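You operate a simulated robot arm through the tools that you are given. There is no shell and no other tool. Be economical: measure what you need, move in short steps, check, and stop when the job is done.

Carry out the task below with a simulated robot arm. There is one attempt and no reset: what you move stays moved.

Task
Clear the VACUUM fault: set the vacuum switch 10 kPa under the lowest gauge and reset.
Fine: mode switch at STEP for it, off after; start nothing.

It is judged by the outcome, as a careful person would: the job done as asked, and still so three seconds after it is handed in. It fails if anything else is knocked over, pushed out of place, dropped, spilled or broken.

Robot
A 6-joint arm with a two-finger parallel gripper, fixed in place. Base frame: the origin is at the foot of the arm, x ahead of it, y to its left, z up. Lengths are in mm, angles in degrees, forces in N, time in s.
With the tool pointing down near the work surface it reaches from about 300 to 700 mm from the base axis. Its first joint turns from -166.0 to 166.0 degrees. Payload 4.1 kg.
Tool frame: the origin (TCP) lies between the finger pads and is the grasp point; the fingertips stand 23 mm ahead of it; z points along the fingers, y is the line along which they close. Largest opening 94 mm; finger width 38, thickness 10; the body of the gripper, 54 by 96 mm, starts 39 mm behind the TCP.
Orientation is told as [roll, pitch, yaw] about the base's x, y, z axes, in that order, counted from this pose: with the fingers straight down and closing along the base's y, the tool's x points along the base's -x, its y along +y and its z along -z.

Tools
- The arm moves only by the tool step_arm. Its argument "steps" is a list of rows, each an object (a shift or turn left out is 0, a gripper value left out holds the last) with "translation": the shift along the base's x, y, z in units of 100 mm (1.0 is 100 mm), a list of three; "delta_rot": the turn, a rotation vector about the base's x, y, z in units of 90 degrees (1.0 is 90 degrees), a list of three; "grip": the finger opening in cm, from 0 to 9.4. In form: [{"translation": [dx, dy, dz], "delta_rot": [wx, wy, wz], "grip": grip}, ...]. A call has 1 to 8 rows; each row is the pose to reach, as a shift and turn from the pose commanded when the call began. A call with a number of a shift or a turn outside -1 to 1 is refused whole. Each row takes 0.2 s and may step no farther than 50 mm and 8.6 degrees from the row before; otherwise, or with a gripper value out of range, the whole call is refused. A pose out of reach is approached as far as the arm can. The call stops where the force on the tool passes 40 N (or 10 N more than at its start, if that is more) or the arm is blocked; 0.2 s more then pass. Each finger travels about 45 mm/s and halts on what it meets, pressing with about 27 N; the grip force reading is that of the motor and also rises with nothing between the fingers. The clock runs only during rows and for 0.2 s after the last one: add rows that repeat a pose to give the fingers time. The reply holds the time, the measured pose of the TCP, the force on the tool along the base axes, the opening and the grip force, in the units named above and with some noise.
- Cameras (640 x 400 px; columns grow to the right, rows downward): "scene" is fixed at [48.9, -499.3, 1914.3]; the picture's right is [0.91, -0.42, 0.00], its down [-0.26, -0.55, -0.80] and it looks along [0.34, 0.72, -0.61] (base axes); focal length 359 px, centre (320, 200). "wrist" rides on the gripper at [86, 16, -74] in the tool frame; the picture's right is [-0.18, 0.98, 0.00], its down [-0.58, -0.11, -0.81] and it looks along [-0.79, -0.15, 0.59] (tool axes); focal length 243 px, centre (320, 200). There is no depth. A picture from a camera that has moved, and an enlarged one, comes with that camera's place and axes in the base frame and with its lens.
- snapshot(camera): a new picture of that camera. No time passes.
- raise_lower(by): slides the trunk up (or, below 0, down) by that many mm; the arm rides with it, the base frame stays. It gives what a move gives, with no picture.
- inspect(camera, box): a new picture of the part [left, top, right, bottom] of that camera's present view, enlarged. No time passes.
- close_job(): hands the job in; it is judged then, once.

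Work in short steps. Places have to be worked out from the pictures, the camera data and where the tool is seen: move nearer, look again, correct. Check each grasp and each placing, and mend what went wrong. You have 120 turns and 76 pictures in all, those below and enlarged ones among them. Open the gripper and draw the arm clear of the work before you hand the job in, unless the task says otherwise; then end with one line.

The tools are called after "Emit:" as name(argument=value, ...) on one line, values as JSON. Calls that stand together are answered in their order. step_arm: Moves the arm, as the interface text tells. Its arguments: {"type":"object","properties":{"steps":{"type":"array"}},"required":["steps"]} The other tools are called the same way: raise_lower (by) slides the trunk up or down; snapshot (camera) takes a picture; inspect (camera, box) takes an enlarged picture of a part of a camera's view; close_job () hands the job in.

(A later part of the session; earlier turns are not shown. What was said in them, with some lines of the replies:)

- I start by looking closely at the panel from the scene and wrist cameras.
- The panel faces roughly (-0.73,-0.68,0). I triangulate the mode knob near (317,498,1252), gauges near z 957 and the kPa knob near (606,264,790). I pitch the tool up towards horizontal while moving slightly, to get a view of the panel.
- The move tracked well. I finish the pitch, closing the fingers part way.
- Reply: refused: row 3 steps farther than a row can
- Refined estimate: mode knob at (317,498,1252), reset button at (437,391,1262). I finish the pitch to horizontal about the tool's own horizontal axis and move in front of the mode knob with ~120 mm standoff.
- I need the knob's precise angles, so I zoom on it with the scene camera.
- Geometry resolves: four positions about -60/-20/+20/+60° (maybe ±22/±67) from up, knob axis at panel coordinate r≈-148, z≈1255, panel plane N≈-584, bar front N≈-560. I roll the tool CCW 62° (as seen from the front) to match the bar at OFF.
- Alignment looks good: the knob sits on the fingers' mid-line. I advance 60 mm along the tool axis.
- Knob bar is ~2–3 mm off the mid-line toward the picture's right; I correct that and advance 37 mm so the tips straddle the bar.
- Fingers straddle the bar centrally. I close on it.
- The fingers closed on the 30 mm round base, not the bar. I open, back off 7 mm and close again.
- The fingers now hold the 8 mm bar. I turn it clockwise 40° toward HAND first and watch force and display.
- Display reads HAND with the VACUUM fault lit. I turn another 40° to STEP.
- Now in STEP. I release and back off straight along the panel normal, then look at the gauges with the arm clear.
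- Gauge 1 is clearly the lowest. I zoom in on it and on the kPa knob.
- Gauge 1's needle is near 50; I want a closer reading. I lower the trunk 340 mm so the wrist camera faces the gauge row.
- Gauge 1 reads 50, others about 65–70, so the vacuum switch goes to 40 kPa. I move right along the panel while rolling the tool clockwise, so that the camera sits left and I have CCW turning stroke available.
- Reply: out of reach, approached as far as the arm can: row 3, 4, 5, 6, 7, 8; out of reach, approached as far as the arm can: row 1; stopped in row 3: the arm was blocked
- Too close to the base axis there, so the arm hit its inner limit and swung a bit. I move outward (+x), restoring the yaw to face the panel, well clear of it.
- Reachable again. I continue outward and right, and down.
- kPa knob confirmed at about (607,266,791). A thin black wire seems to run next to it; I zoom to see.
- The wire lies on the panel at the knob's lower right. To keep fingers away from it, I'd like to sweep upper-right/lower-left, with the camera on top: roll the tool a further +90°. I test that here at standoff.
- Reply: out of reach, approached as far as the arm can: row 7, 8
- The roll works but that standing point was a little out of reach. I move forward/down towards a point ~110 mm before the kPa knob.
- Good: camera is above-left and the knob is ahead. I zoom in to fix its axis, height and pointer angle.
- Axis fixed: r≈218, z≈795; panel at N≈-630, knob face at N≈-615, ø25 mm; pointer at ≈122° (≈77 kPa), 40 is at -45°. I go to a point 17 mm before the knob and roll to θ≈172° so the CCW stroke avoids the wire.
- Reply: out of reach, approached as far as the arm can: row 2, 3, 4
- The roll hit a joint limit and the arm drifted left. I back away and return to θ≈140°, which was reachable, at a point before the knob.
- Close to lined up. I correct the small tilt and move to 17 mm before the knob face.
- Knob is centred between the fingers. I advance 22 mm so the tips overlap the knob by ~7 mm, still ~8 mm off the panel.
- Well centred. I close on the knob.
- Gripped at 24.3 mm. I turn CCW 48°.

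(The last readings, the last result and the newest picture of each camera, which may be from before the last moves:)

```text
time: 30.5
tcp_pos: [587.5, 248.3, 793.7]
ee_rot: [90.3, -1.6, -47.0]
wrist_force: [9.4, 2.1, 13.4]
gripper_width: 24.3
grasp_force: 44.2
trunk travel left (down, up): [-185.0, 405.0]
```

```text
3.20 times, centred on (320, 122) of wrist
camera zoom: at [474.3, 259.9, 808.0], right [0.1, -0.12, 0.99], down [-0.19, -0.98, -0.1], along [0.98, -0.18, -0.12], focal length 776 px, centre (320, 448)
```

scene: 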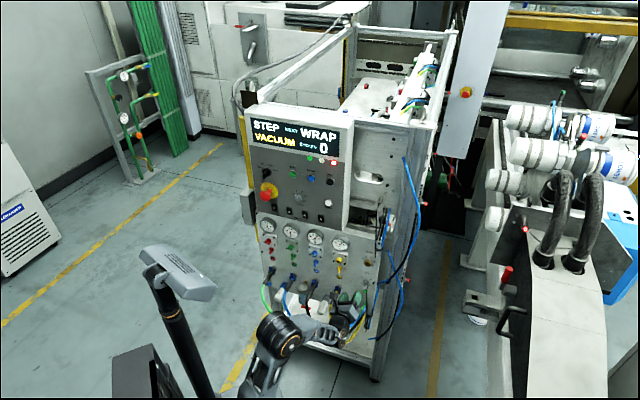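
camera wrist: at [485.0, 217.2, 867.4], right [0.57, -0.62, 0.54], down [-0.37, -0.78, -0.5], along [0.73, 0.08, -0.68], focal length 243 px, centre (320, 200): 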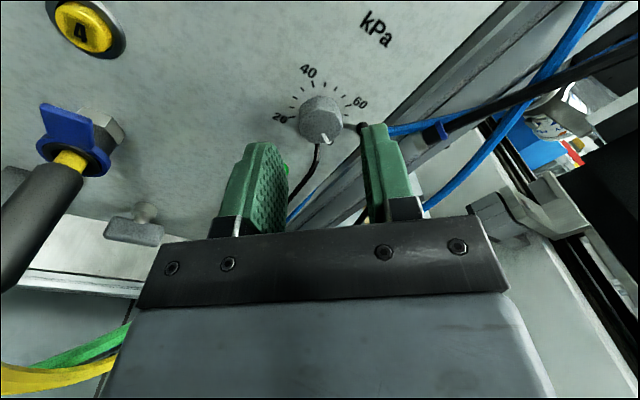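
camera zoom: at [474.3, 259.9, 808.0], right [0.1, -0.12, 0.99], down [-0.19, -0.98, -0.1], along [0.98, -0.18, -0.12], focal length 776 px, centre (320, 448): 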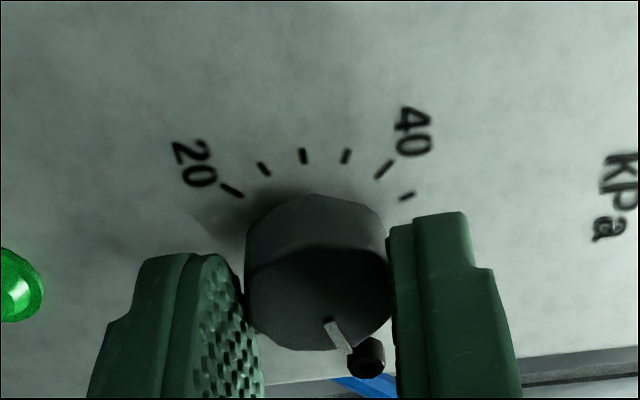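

The knob turned with the gripper. I open, roll back 48° and nudge 1 mm up to relieve the side force.

Emit:
step_arm(steps=[{"grip": 4.0}, {"grip": 4.0}, {"translation": [0.004, -0.004, 0.01], "delta_rot": [0.065, 0.0606, 0]}, {"translation": [0.004, -0.004, 0.01], "delta_rot": [0.13, 0.1212, 0]}, {"translation": [0.004, -0.004, 0.01], "delta_rot": [0.195, 0.1818, 0]}, {"translation": [0.004, -0.004, 0.01], "delta_rot": [0.26, 0.2424, 0]}, {"translation": [0.004, -0.004, 0.01], "delta_rot": [0.325, 0.303, 0]}, {"translation": [0.004, -0.004, 0.01], "delta_rot": [0.39, 0.3636, 0]}])

Emit:
step_arm(steps=[{"grip": 1.8}, {"grip": 1.8}, {"grip": 1.8}, {"grip": 1.8}])

Emit:
inspect(camera="wrist", box=[220, 60, 420, 185])

```text
time: 32.3
tcp_pos: [587.5, 248.2, 794.2]
ee_rot: [90.2, 46.6, -47.1]
wrist_force: [-0.1, -1.0, 0.1]
gripper_width: 39.8
grasp_force: 0.1
trunk travel left (down, up): [-185.0, 405.0]
```

```text
time: 33.3
tcp_pos: [587.7, 246.9, 795.3]
ee_rot: [90.0, 46.4, -47.1]
wrist_force: [-4.5, -0.1, -3.8]
gripper_width: 24.7
grasp_force: 44.9
trunk travel left (down, up): [-185.0, 405.0]
```

```text
3.20 times, centred on (320, 122) of wrist
camera zoom: at [500.9, 231.6, 867.9], right [0.57, -0.62, 0.54], down [-0.37, -0.78, -0.5], along [0.73, 0.08, -0.68], focal length 776 px, centre (320, 448)
```

zoom: 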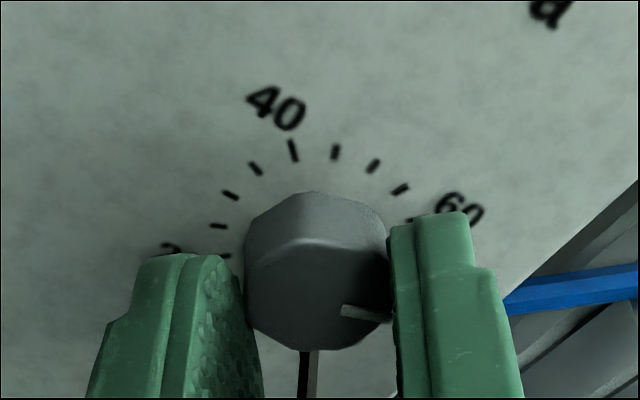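

Gripped again. Turn CCW 60°.

Emit:
step_arm(steps=[{"delta_rot": [-0.061, -0.0568, 0]}, {"delta_rot": [-0.122, -0.1137, 0]}, {"delta_rot": [-0.183, -0.1705, 0]}, {"delta_rot": [-0.244, -0.2273, 0]}, {"delta_rot": [-0.305, -0.2842, 0]}, {"delta_rot": [-0.366, -0.341, 0]}, {"delta_rot": [-0.427, -0.3978, 0]}, {"delta_rot": [-0.488, -0.4547, 0]}])

Emit:
step_arm(steps=[{"grip": 4.0}, {"grip": 4.0}, {"grip": 4.0}, {"delta_rot": [0.061, 0.0568, 0]}, {"delta_rot": [0.122, 0.1137, 0]}, {"delta_rot": [0.183, 0.1705, 0]}, {"delta_rot": [0.244, 0.2273, 0]}, {"delta_rot": [0.305, 0.2842, 0]}])

Emit:
step_arm(steps=[{"delta_rot": [0.061, 0.0568, 0]}, {"delta_rot": [0.122, 0.1137, 0]}, {"delta_rot": [0.183, 0.1705, 0]}])

Emit:
inspect(camera="wrist", box=[220, 60, 420, 185])

```text
time: 35.1
tcp_pos: [588.3, 247.1, 795.0]
ee_rot: [90.4, -13.7, -47.2]
wrist_force: [8.3, 6.2, 1.3]
gripper_width: 24.3
grasp_force: 45.1
trunk travel left (down, up): [-185.0, 405.0]
```

```text
time: 36.9
tcp_pos: [587.2, 246.6, 794.0]
ee_rot: [90.1, 24.0, -47.1]
wrist_force: [-0.4, 0.3, -0.2]
gripper_width: 39.8
grasp_force: 0.1
trunk travel left (down, up): [-185.0, 405.0]
```

```text
time: 37.7
tcp_pos: [588.0, 247.5, 794.2]
ee_rot: [90.2, 46.6, -47.1]
wrist_force: [0.4, 0.1, 0.0]
gripper_width: 39.7
grasp_force: 0.1
trunk travel left (down, up): [-185.0, 405.0]
```

```text
3.20 times, centred on (320, 122) of wrist
camera zoom: at [501.5, 230.8, 868.2], right [0.57, -0.62, 0.54], down [-0.37, -0.78, -0.5], along [0.73, 0.08, -0.68], focal length 776 px, centre (320, 448)
```

zoom: 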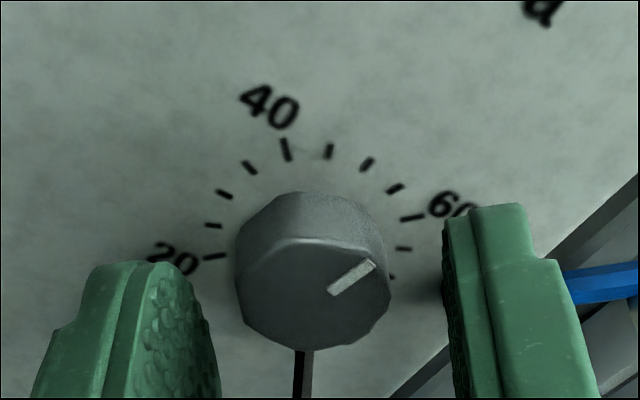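

Pointer is now at ≈+16° (≈53–54). I need about 61° more; I grip and turn 58°, then check.

Emit:
step_arm(steps=[{"grip": 1.8}, {"grip": 1.8}, {"grip": 1.8}, {"grip": 1.8}])

Emit:
step_arm(steps=[{"delta_rot": [-0.059, -0.055, 0]}, {"delta_rot": [-0.118, -0.11, 0]}, {"delta_rot": [-0.177, -0.165, 0]}, {"delta_rot": [-0.236, -0.22, 0]}, {"delta_rot": [-0.295, -0.275, 0]}, {"delta_rot": [-0.354, -0.33, 0]}, {"delta_rot": [-0.413, -0.385, 0]}, {"delta_rot": [-0.472, -0.44, 0]}])

Emit:
step_arm(steps=[{"grip": 4.0}, {"grip": 4.0}, {"grip": 4.0}, {"translation": [-0.22, -0.205, 0]}, {"translation": [-0.44, -0.41, 0]}])

Emit:
inspect(camera="wrist", box=[220, 20, 420, 145])

Emit:
inspect(camera="scene", box=[355, 265, 387, 290])

```text
time: 38.7
tcp_pos: [587.3, 247.8, 792.2]
ee_rot: [90.0, 46.4, -47.0]
wrist_force: [-4.9, 1.1, -4.9]
gripper_width: 24.4
grasp_force: 44.9
trunk travel left (down, up): [-185.0, 405.0]
```

```text
time: 40.5
tcp_pos: [587.9, 248.0, 795.0]
ee_rot: [90.3, -11.7, -47.2]
wrist_force: [-1.2, -0.9, -3.3]
gripper_width: 24.4
grasp_force: 45.5
trunk travel left (down, up): [-185.0, 405.0]
```

```text
time: 41.7
tcp_pos: [543.2, 208.4, 795.6]
ee_rot: [90.2, -11.7, -47.1]
wrist_force: [1.1, 0.1, 0.0]
gripper_width: 40.3
grasp_force: 0.2
trunk travel left (down, up): [-185.0, 405.0]
```

```text
3.20 times, centred on (320, 82) of wrist
camera zoom: at [428.6, 219.9, 792.8], right [-0.01, 0.01, 1.0], down [-0.19, -0.98, 0.01], along [0.98, -0.19, 0.02], focal length 776 px, centre (320, 576)
```

zoom: 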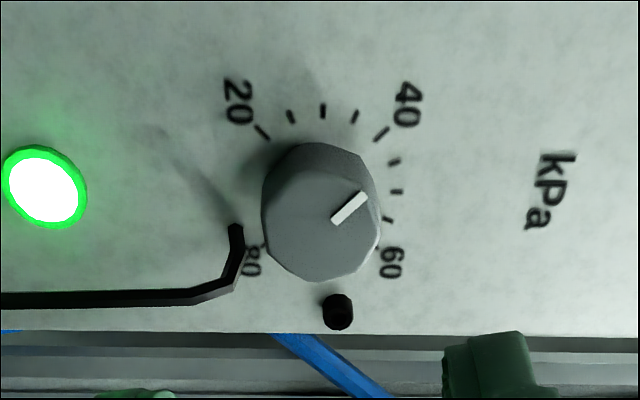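

```text
16.00 times, centred on (371, 278) of scene
camera zoom: at [48.9, -499.3, 1914.3], right [0.91, -0.42, 0.0], down [-0.26, -0.55, -0.8], along [0.34, 0.72, -0.61], focal length 5742 px, centre (-496, -1040)
```

zoom: 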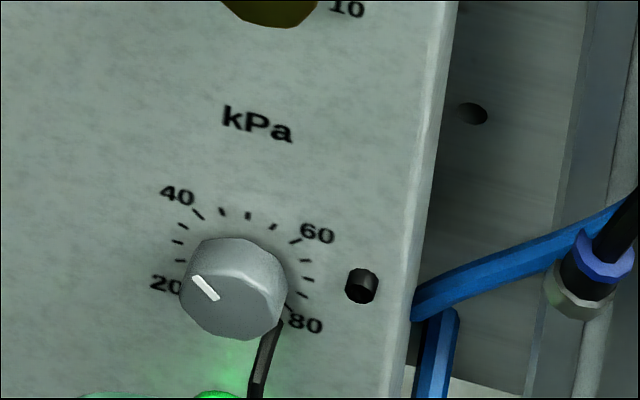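

The green switch LED has come on. The pointer is near 40; I zoom tighter to measure it.

Emit:
inspect(camera="wrist", box=[286, 38, 358, 110])

Emit:
inspect(camera="scene", box=[363, 275, 377, 287])

```text
5.56 times, centred on (322, 74) of wrist
camera zoom: at [428.6, 219.9, 792.8], right [-0.01, 0.01, 1.0], down [-0.19, -0.98, 0.01], along [0.98, -0.19, 0.02], focal length 1348 px, centre (309, 900)
```

zoom: 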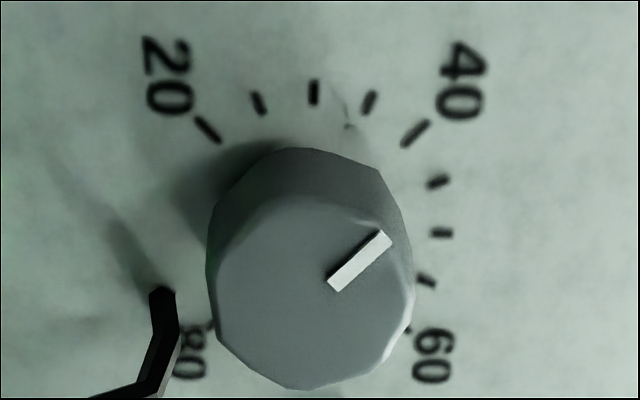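

```text
16.00 times, centred on (370, 281) of scene
camera zoom: at [48.9, -499.3, 1914.3], right [0.91, -0.42, 0.0], down [-0.26, -0.55, -0.8], along [0.34, 0.72, -0.61], focal length 5742 px, centre (-480, -1096)
```

zoom: 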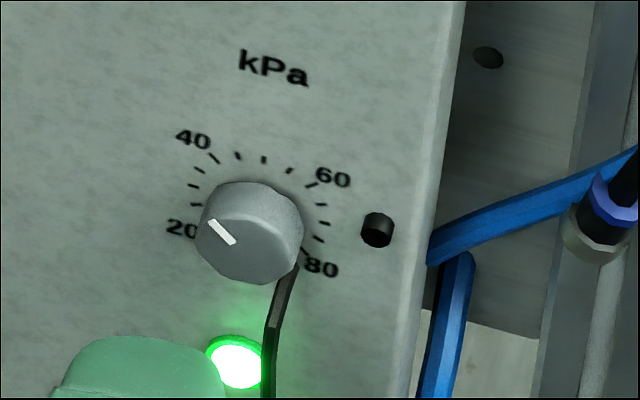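

Pointer direction matches the 40 tick within about a degree. Next the RESET button at r≈12, z≈1262: back off, close the fingers, and raise the trunk.

Emit:
step_arm(steps=[{"translation": [-0.22, -0.205, 0], "grip": 0}, {"translation": [-0.22, -0.205, 0], "grip": 0}])

Emit:
raise_lower(by=467)

Emit:
step_arm(steps=[{"translation": [-0.2, 0.215, 0]}, {"translation": [-0.45, 0.483, 0]}, {"translation": [-0.7, 0.751, 0]}])

Emit:
step_arm(steps=[{"translation": [-0.2, 0.215, 0]}, {"translation": [-0.45, 0.483, 0]}, {"translation": [-0.69, 0.741, 0]}])

Emit:
snapshot(camera="wrist")

Emit:
snapshot(camera="scene")

```text
time: 42.3
tcp_pos: [522.5, 187.7, 794.5]
ee_rot: [90.1, -11.6, -47.0]
wrist_force: [0.4, -0.7, 0.2]
gripper_width: 0.2
grasp_force: 13.1
trunk travel left (down, up): [-185.0, 405.0]
```

```text
refused: 467 is not a number from -400 to 400
```

```text
time: 43.1
tcp_pos: [453.0, 262.7, 795.1]
ee_rot: [90.1, -11.6, -47.0]
wrist_force: [0.2, 0.1, -0.5]
gripper_width: 0.0
grasp_force: 27.0
trunk travel left (down, up): [-185.0, 405.0]
```

```text
time: 43.9
tcp_pos: [382.9, 335.0, 795.7]
ee_rot: [90.2, -11.6, -47.1]
wrist_force: [0.0, -0.1, -0.5]
gripper_width: 0.0
grasp_force: 27.0
trunk travel left (down, up): [-185.0, 405.0]
```

```text
28 pictures are left
camera wrist: at [268.8, 349.0, 793.7], right [-0.01, 0.01, 1.0], down [-0.19, -0.98, 0.01], along [0.98, -0.19, 0.02], focal length 243 px, centre (320, 200)
```

wrist: 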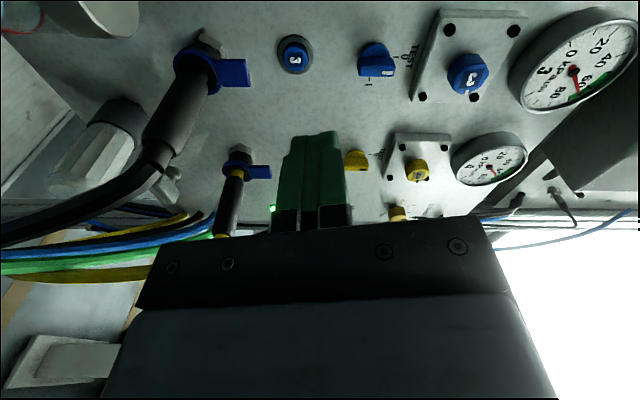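

```text
27 pictures are left
```

scene: 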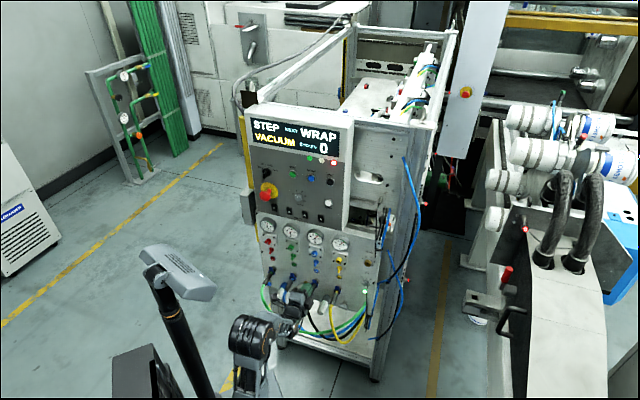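

The trunk move was refused (limit 400) and the sideways move ran at low height, but forces stayed zero and everything looks undisturbed. I raise the trunk 400 mm now.

Emit:
raise_lower(by=400)

Emit:
snapshot(camera="wrist")

Emit:
inspect(camera="scene", box=[240, 100, 420, 380])

```text
time: 47.7
tcp_pos: [383.2, 336.4, 1196.0]
ee_rot: [90.2, -11.6, -47.0]
wrist_force: [0.6, -0.5, 0.8]
gripper_width: 0.0
grasp_force: 26.8
trunk travel left (down, up): [-585.0, 5.0]
```

```text
26 pictures are left
camera wrist: at [269.0, 349.0, 1193.7], right [-0.01, 0.01, 1.0], down [-0.19, -0.98, 0.01], along [0.98, -0.19, 0.02], focal length 243 px, centre (320, 200)
```

wrist: 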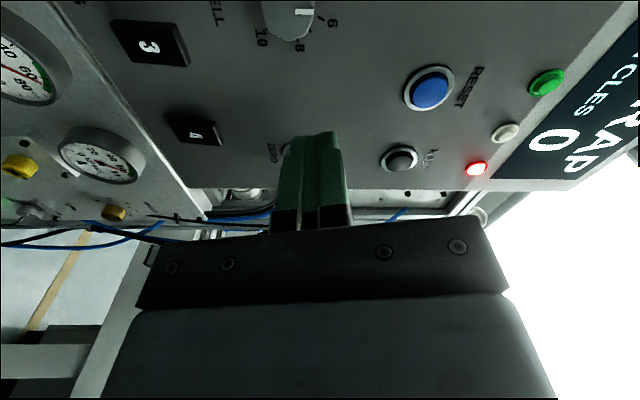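

```text
1.43 times, centred on (330, 240) of scene
camera zoom: at [48.9, -499.3, 1914.3], right [0.91, -0.42, 0.0], down [-0.26, -0.55, -0.8], along [0.34, 0.72, -0.61], focal length 513 px, centre (306, 143)
```

zoom: 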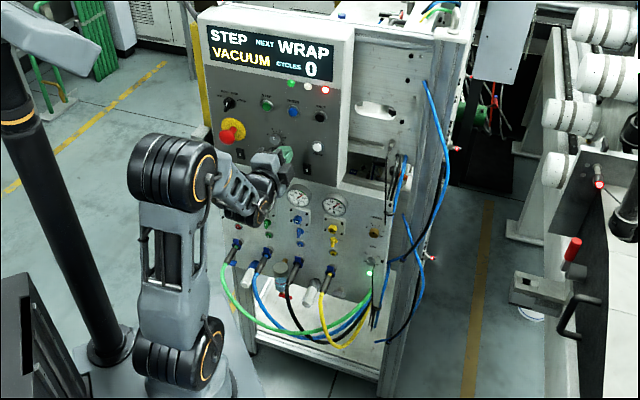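

RESET at r≈12.5, z≈1266, face N≈-582. I move up in front of it, then near to it.

Emit:
step_arm(steps=[{"translation": [-0.02, 0.02, 0.35]}, {"translation": [-0.025, 0.02, 0.7]}, {"translation": [0.1, 0.14, 0.7]}, {"translation": [0.2, 0.22, 0.7]}])

Emit:
snapshot(camera="wrist")

Emit:
inspect(camera="scene", box=[250, 110, 360, 220])

```text
time: 48.7
tcp_pos: [402.4, 358.6, 1265.6]
ee_rot: [90.0, -11.8, -47.0]
wrist_force: [-1.4, 0.6, 0.2]
gripper_width: 0.1
grasp_force: 26.9
trunk travel left (down, up): [-585.0, 5.0]
```

```text
24 pictures are left
camera wrist: at [288.2, 371.2, 1262.9], right [-0.01, 0.01, 1.0], down [-0.19, -0.98, 0.01], along [0.98, -0.19, 0.02], focal length 243 px, centre (320, 200)
```

wrist: 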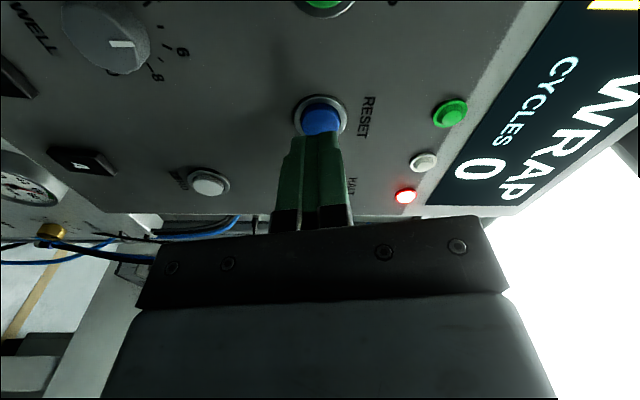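

```text
3.64 times, centred on (305, 165) of scene
camera zoom: at [48.9, -499.3, 1914.3], right [0.91, -0.42, 0.0], down [-0.26, -0.55, -0.8], along [0.34, 0.72, -0.61], focal length 1305 px, centre (374, 327)
```

zoom: 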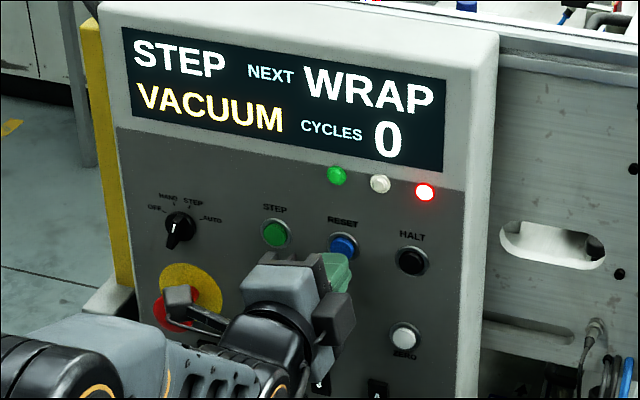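

Lined up with RESET, away from neighbours. I press forward in small steps and watch force.

Emit:
step_arm(steps=[{"translation": [0.06, 0.083, 0]}, {"translation": [0.089, 0.11, 0]}, {"translation": [0.118, 0.137, 0]}, {"translation": [0.14, 0.158, 0]}])

Emit:
inspect(camera="scene", box=[250, 110, 360, 220])

```text
time: 49.7
tcp_pos: [415.3, 374.1, 1267.5]
ee_rot: [90.2, -11.7, -47.0]
wrist_force: [-4.8, -3.9, -0.1]
gripper_width: 0.1
grasp_force: 26.5
trunk travel left (down, up): [-585.0, 5.0]
```

```text
3.64 times, centred on (305, 165) of scene
camera zoom: at [48.9, -499.3, 1914.3], right [0.91, -0.42, 0.0], down [-0.26, -0.55, -0.8], along [0.34, 0.72, -0.61], focal length 1305 px, centre (374, 327)
```

zoom: 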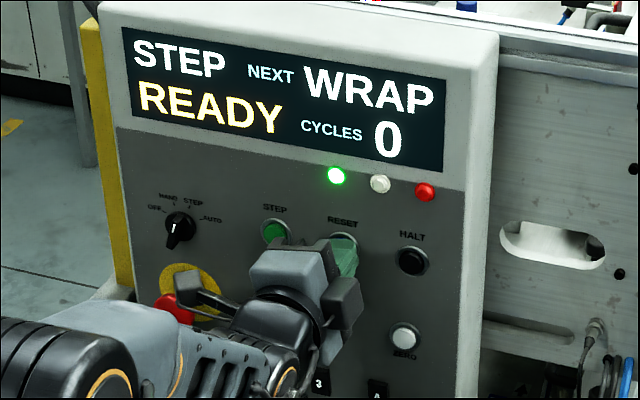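

READY: the fault is cleared. I retreat and travel back to the mode knob, rolling to about +18° (STEP bar angle), well off the panel.

Emit:
step_arm(steps=[{"translation": [-0.18, -0.168, 0]}, {"translation": [-0.37, -0.345, 0], "grip": 2.4}, {"translation": [-0.5, -0.21, 0], "delta_rot": [-0.061, -0.0568, 0]}, {"translation": [-0.63, -0.07, 0], "delta_rot": [-0.122, -0.1137, 0]}, {"translation": [-0.76, 0.07, 0], "delta_rot": [-0.183, -0.1705, 0]}, {"translation": [-0.89, 0.21, 0], "delta_rot": [-0.244, -0.2273, 0]}])

```text
time: 51.1
tcp_pos: [327.8, 395.2, 1264.2]
ee_rot: [90.3, -41.8, -47.0]
wrist_force: [0.7, -0.1, -0.1]
gripper_width: 24.1
grasp_force: 0.2
trunk travel left (down, up): [-585.0, 5.0]
```

On track. I finish to the pre-grasp pose in front of the mode knob.

Emit:
step_arm(steps=[{"translation": [-0.15, 0.15, -0.03], "delta_rot": [-0.061, -0.0568, 0]}, {"translation": [-0.3, 0.3, -0.06], "delta_rot": [-0.122, -0.1137, 0]}, {"translation": [-0.45, 0.45, -0.09], "delta_rot": [-0.183, -0.1705, 0]}, {"translation": [-0.59, 0.59, -0.1], "delta_rot": [-0.244, -0.2273, 0]}])

Emit:
snapshot(camera="wrist")

```text
time: 52.1
tcp_pos: [268.9, 454.3, 1254.7]
ee_rot: [90.1, -71.8, -47.0]
wrist_force: [0.1, 0.6, 0.1]
gripper_width: 23.9
grasp_force: 0.0
trunk travel left (down, up): [-585.0, 5.0]
```

```text
21 pictures are left
camera wrist: at [186.2, 434.2, 1177.5], right [-0.6, 0.64, 0.48], down [-0.39, -0.76, 0.52], along [0.7, 0.12, 0.71], focal length 243 px, centre (320, 200)
```

wrist: 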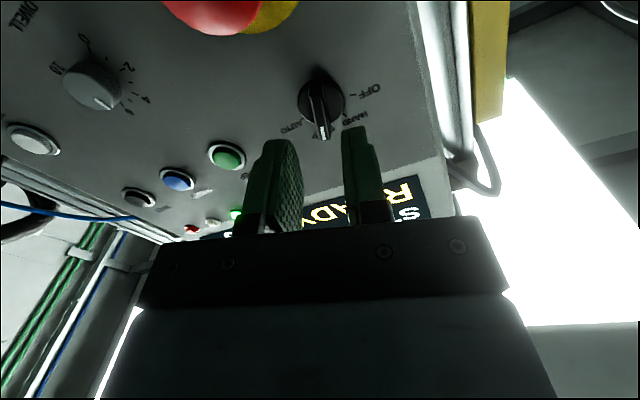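

Bar aligned with the fingers. I advance to the earlier grip depth and close.

Emit:
step_arm(steps=[{"translation": [0.1, 0.094, 0]}, {"translation": [0.2, 0.187, 0]}, {"translation": [0.27, 0.25, 0]}, {"translation": [0.27, 0.25, 0], "grip": 0.6}, {"translation": [0.27, 0.25, 0], "grip": 0.6}, {"translation": [0.27, 0.25, 0], "grip": 0.6}, {"translation": [0.27, 0.25, 0], "grip": 0.6}])

Emit:
inspect(camera="wrist", box=[220, 60, 420, 185])

```text
time: 53.7
tcp_pos: [298.3, 481.4, 1254.4]
ee_rot: [90.2, -71.8, -47.0]
wrist_force: [0.1, 5.0, 2.3]
gripper_width: 7.7
grasp_force: 44.8
trunk travel left (down, up): [-585.0, 5.0]
```

```text
3.20 times, centred on (320, 122) of wrist
camera zoom: at [213.8, 460.7, 1177.4], right [-0.6, 0.64, 0.48], down [-0.39, -0.76, 0.52], along [0.7, 0.12, 0.71], focal length 776 px, centre (320, 448)
```

zoom: 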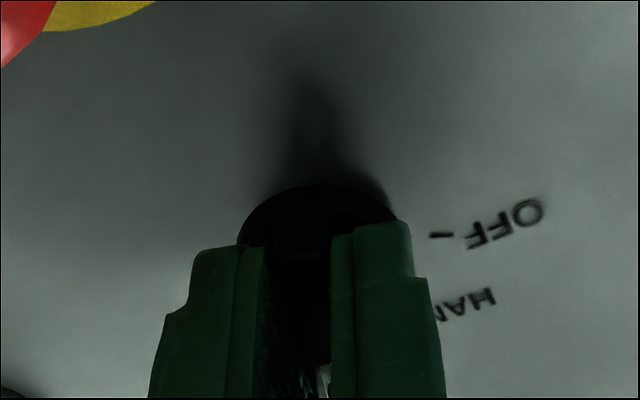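

Holding the bar (7.7 mm). I turn it CCW 80° to OFF in two calls.

Emit:
step_arm(steps=[{"delta_rot": [-0.065, -0.0606, 0]}, {"delta_rot": [-0.13, -0.1212, 0]}, {"delta_rot": [-0.195, -0.1818, 0]}, {"delta_rot": [-0.26, -0.2424, 0]}, {"delta_rot": [-0.325, -0.303, 0]}])

Emit:
step_arm(steps=[{"delta_rot": [-0.065, -0.0606, 0]}, {"delta_rot": [-0.13, -0.1212, 0]}, {"delta_rot": [-0.195, -0.1818, 0]}, {"delta_rot": [-0.26, -0.2424, 0]}, {"delta_rot": [-0.325, -0.303, 0]}])

Emit:
inspect(camera="scene", box=[250, 110, 360, 220])

```text
time: 54.9
tcp_pos: [296.3, 480.2, 1255.4]
ee_rot: [-89.5, -68.0, 132.8]
wrist_force: [6.1, 11.2, -0.3]
gripper_width: 8.2
grasp_force: 44.5
trunk travel left (down, up): [-585.0, 5.0]
```

```text
time: 56.1
tcp_pos: [296.2, 480.6, 1255.2]
ee_rot: [-89.7, -28.2, 133.0]
wrist_force: [6.3, 10.9, 2.4]
gripper_width: 8.0
grasp_force: 44.7
trunk travel left (down, up): [-585.0, 5.0]
```

```text
3.64 times, centred on (305, 165) of scene
camera zoom: at [48.9, -499.3, 1914.3], right [0.91, -0.42, 0.0], down [-0.26, -0.55, -0.8], along [0.34, 0.72, -0.61], focal length 1305 px, centre (374, 327)
```

zoom: 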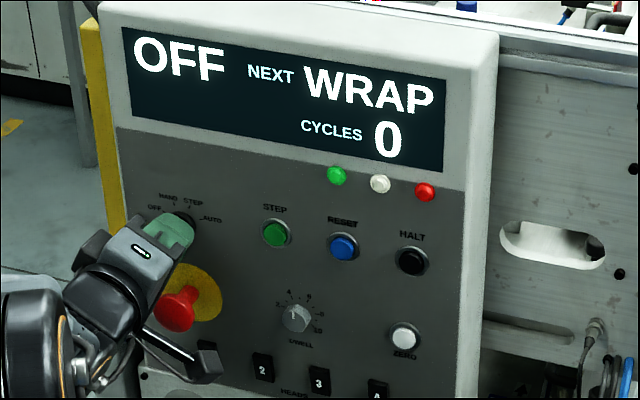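

OFF with no fault shown. I open and draw back along the normal.

Emit:
step_arm(steps=[{"grip": 3.2}, {"grip": 3.2}, {"grip": 3.2}, {"translation": [-0.22, -0.205, 0]}, {"translation": [-0.5, -0.465, 0]}, {"translation": [-0.8, -0.744, 0], "grip": 6}])

Emit:
snapshot(camera="scene")

Emit:
inspect(camera="scene", box=[250, 110, 360, 220])

Emit:
inspect(camera="scene", box=[355, 265, 387, 290])

```text
time: 57.5
tcp_pos: [216.3, 402.1, 1257.3]
ee_rot: [-89.7, -28.3, 132.8]
wrist_force: [0.4, -0.1, -0.3]
gripper_width: 59.6
grasp_force: 0.0
trunk travel left (down, up): [-585.0, 5.0]
```

```text
18 pictures are left
```

scene: 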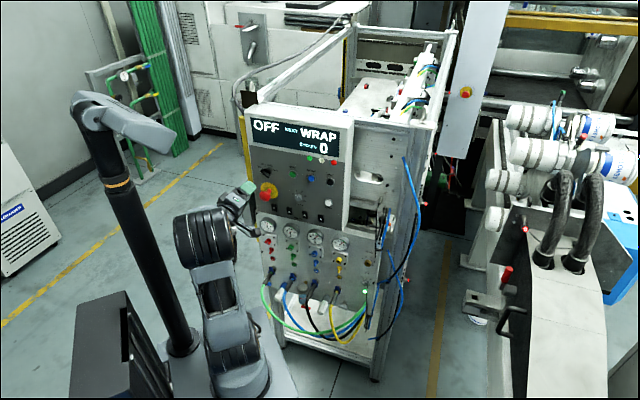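

```text
3.64 times, centred on (305, 165) of scene
camera zoom: at [48.9, -499.3, 1914.3], right [0.91, -0.42, 0.0], down [-0.26, -0.55, -0.8], along [0.34, 0.72, -0.61], focal length 1305 px, centre (374, 327)
```

zoom: 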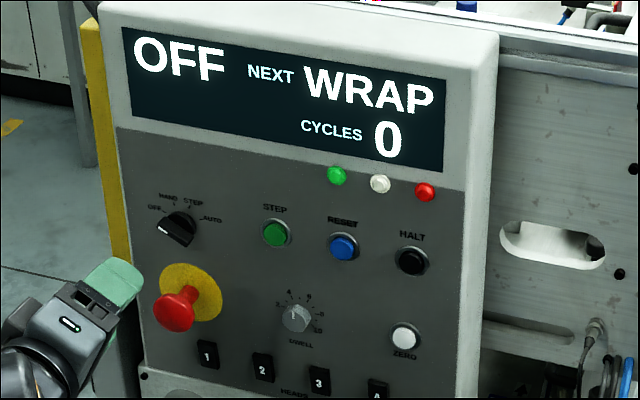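

```text
16.00 times, centred on (371, 278) of scene
camera zoom: at [48.9, -499.3, 1914.3], right [0.91, -0.42, 0.0], down [-0.26, -0.55, -0.8], along [0.34, 0.72, -0.61], focal length 5742 px, centre (-496, -1040)
```

zoom: 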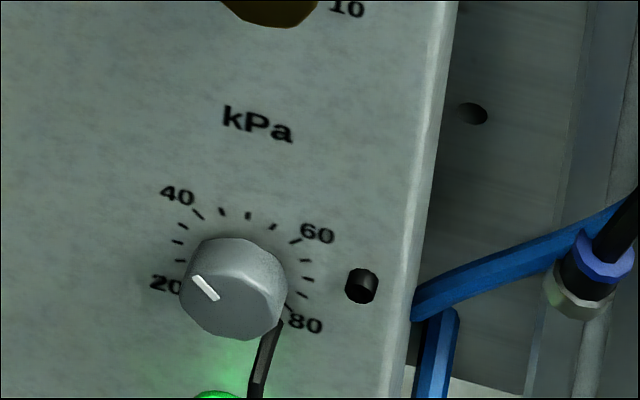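

The panel shows OFF with no fault, the kPa pointer is still at 40 with its LED on, and the arm is clear with the gripper open. Everything else looks unmoved, so I hand the job in.

Emit:
close_job()

```text
The job is handed in.
```

The VACUUM fault is cleared: I set the vacuum switch to about 40 kPa (lowest is gauge 1, at 50) and reset in STEP until it showed READY. The mode switch is back at OFF, and nothing was started.
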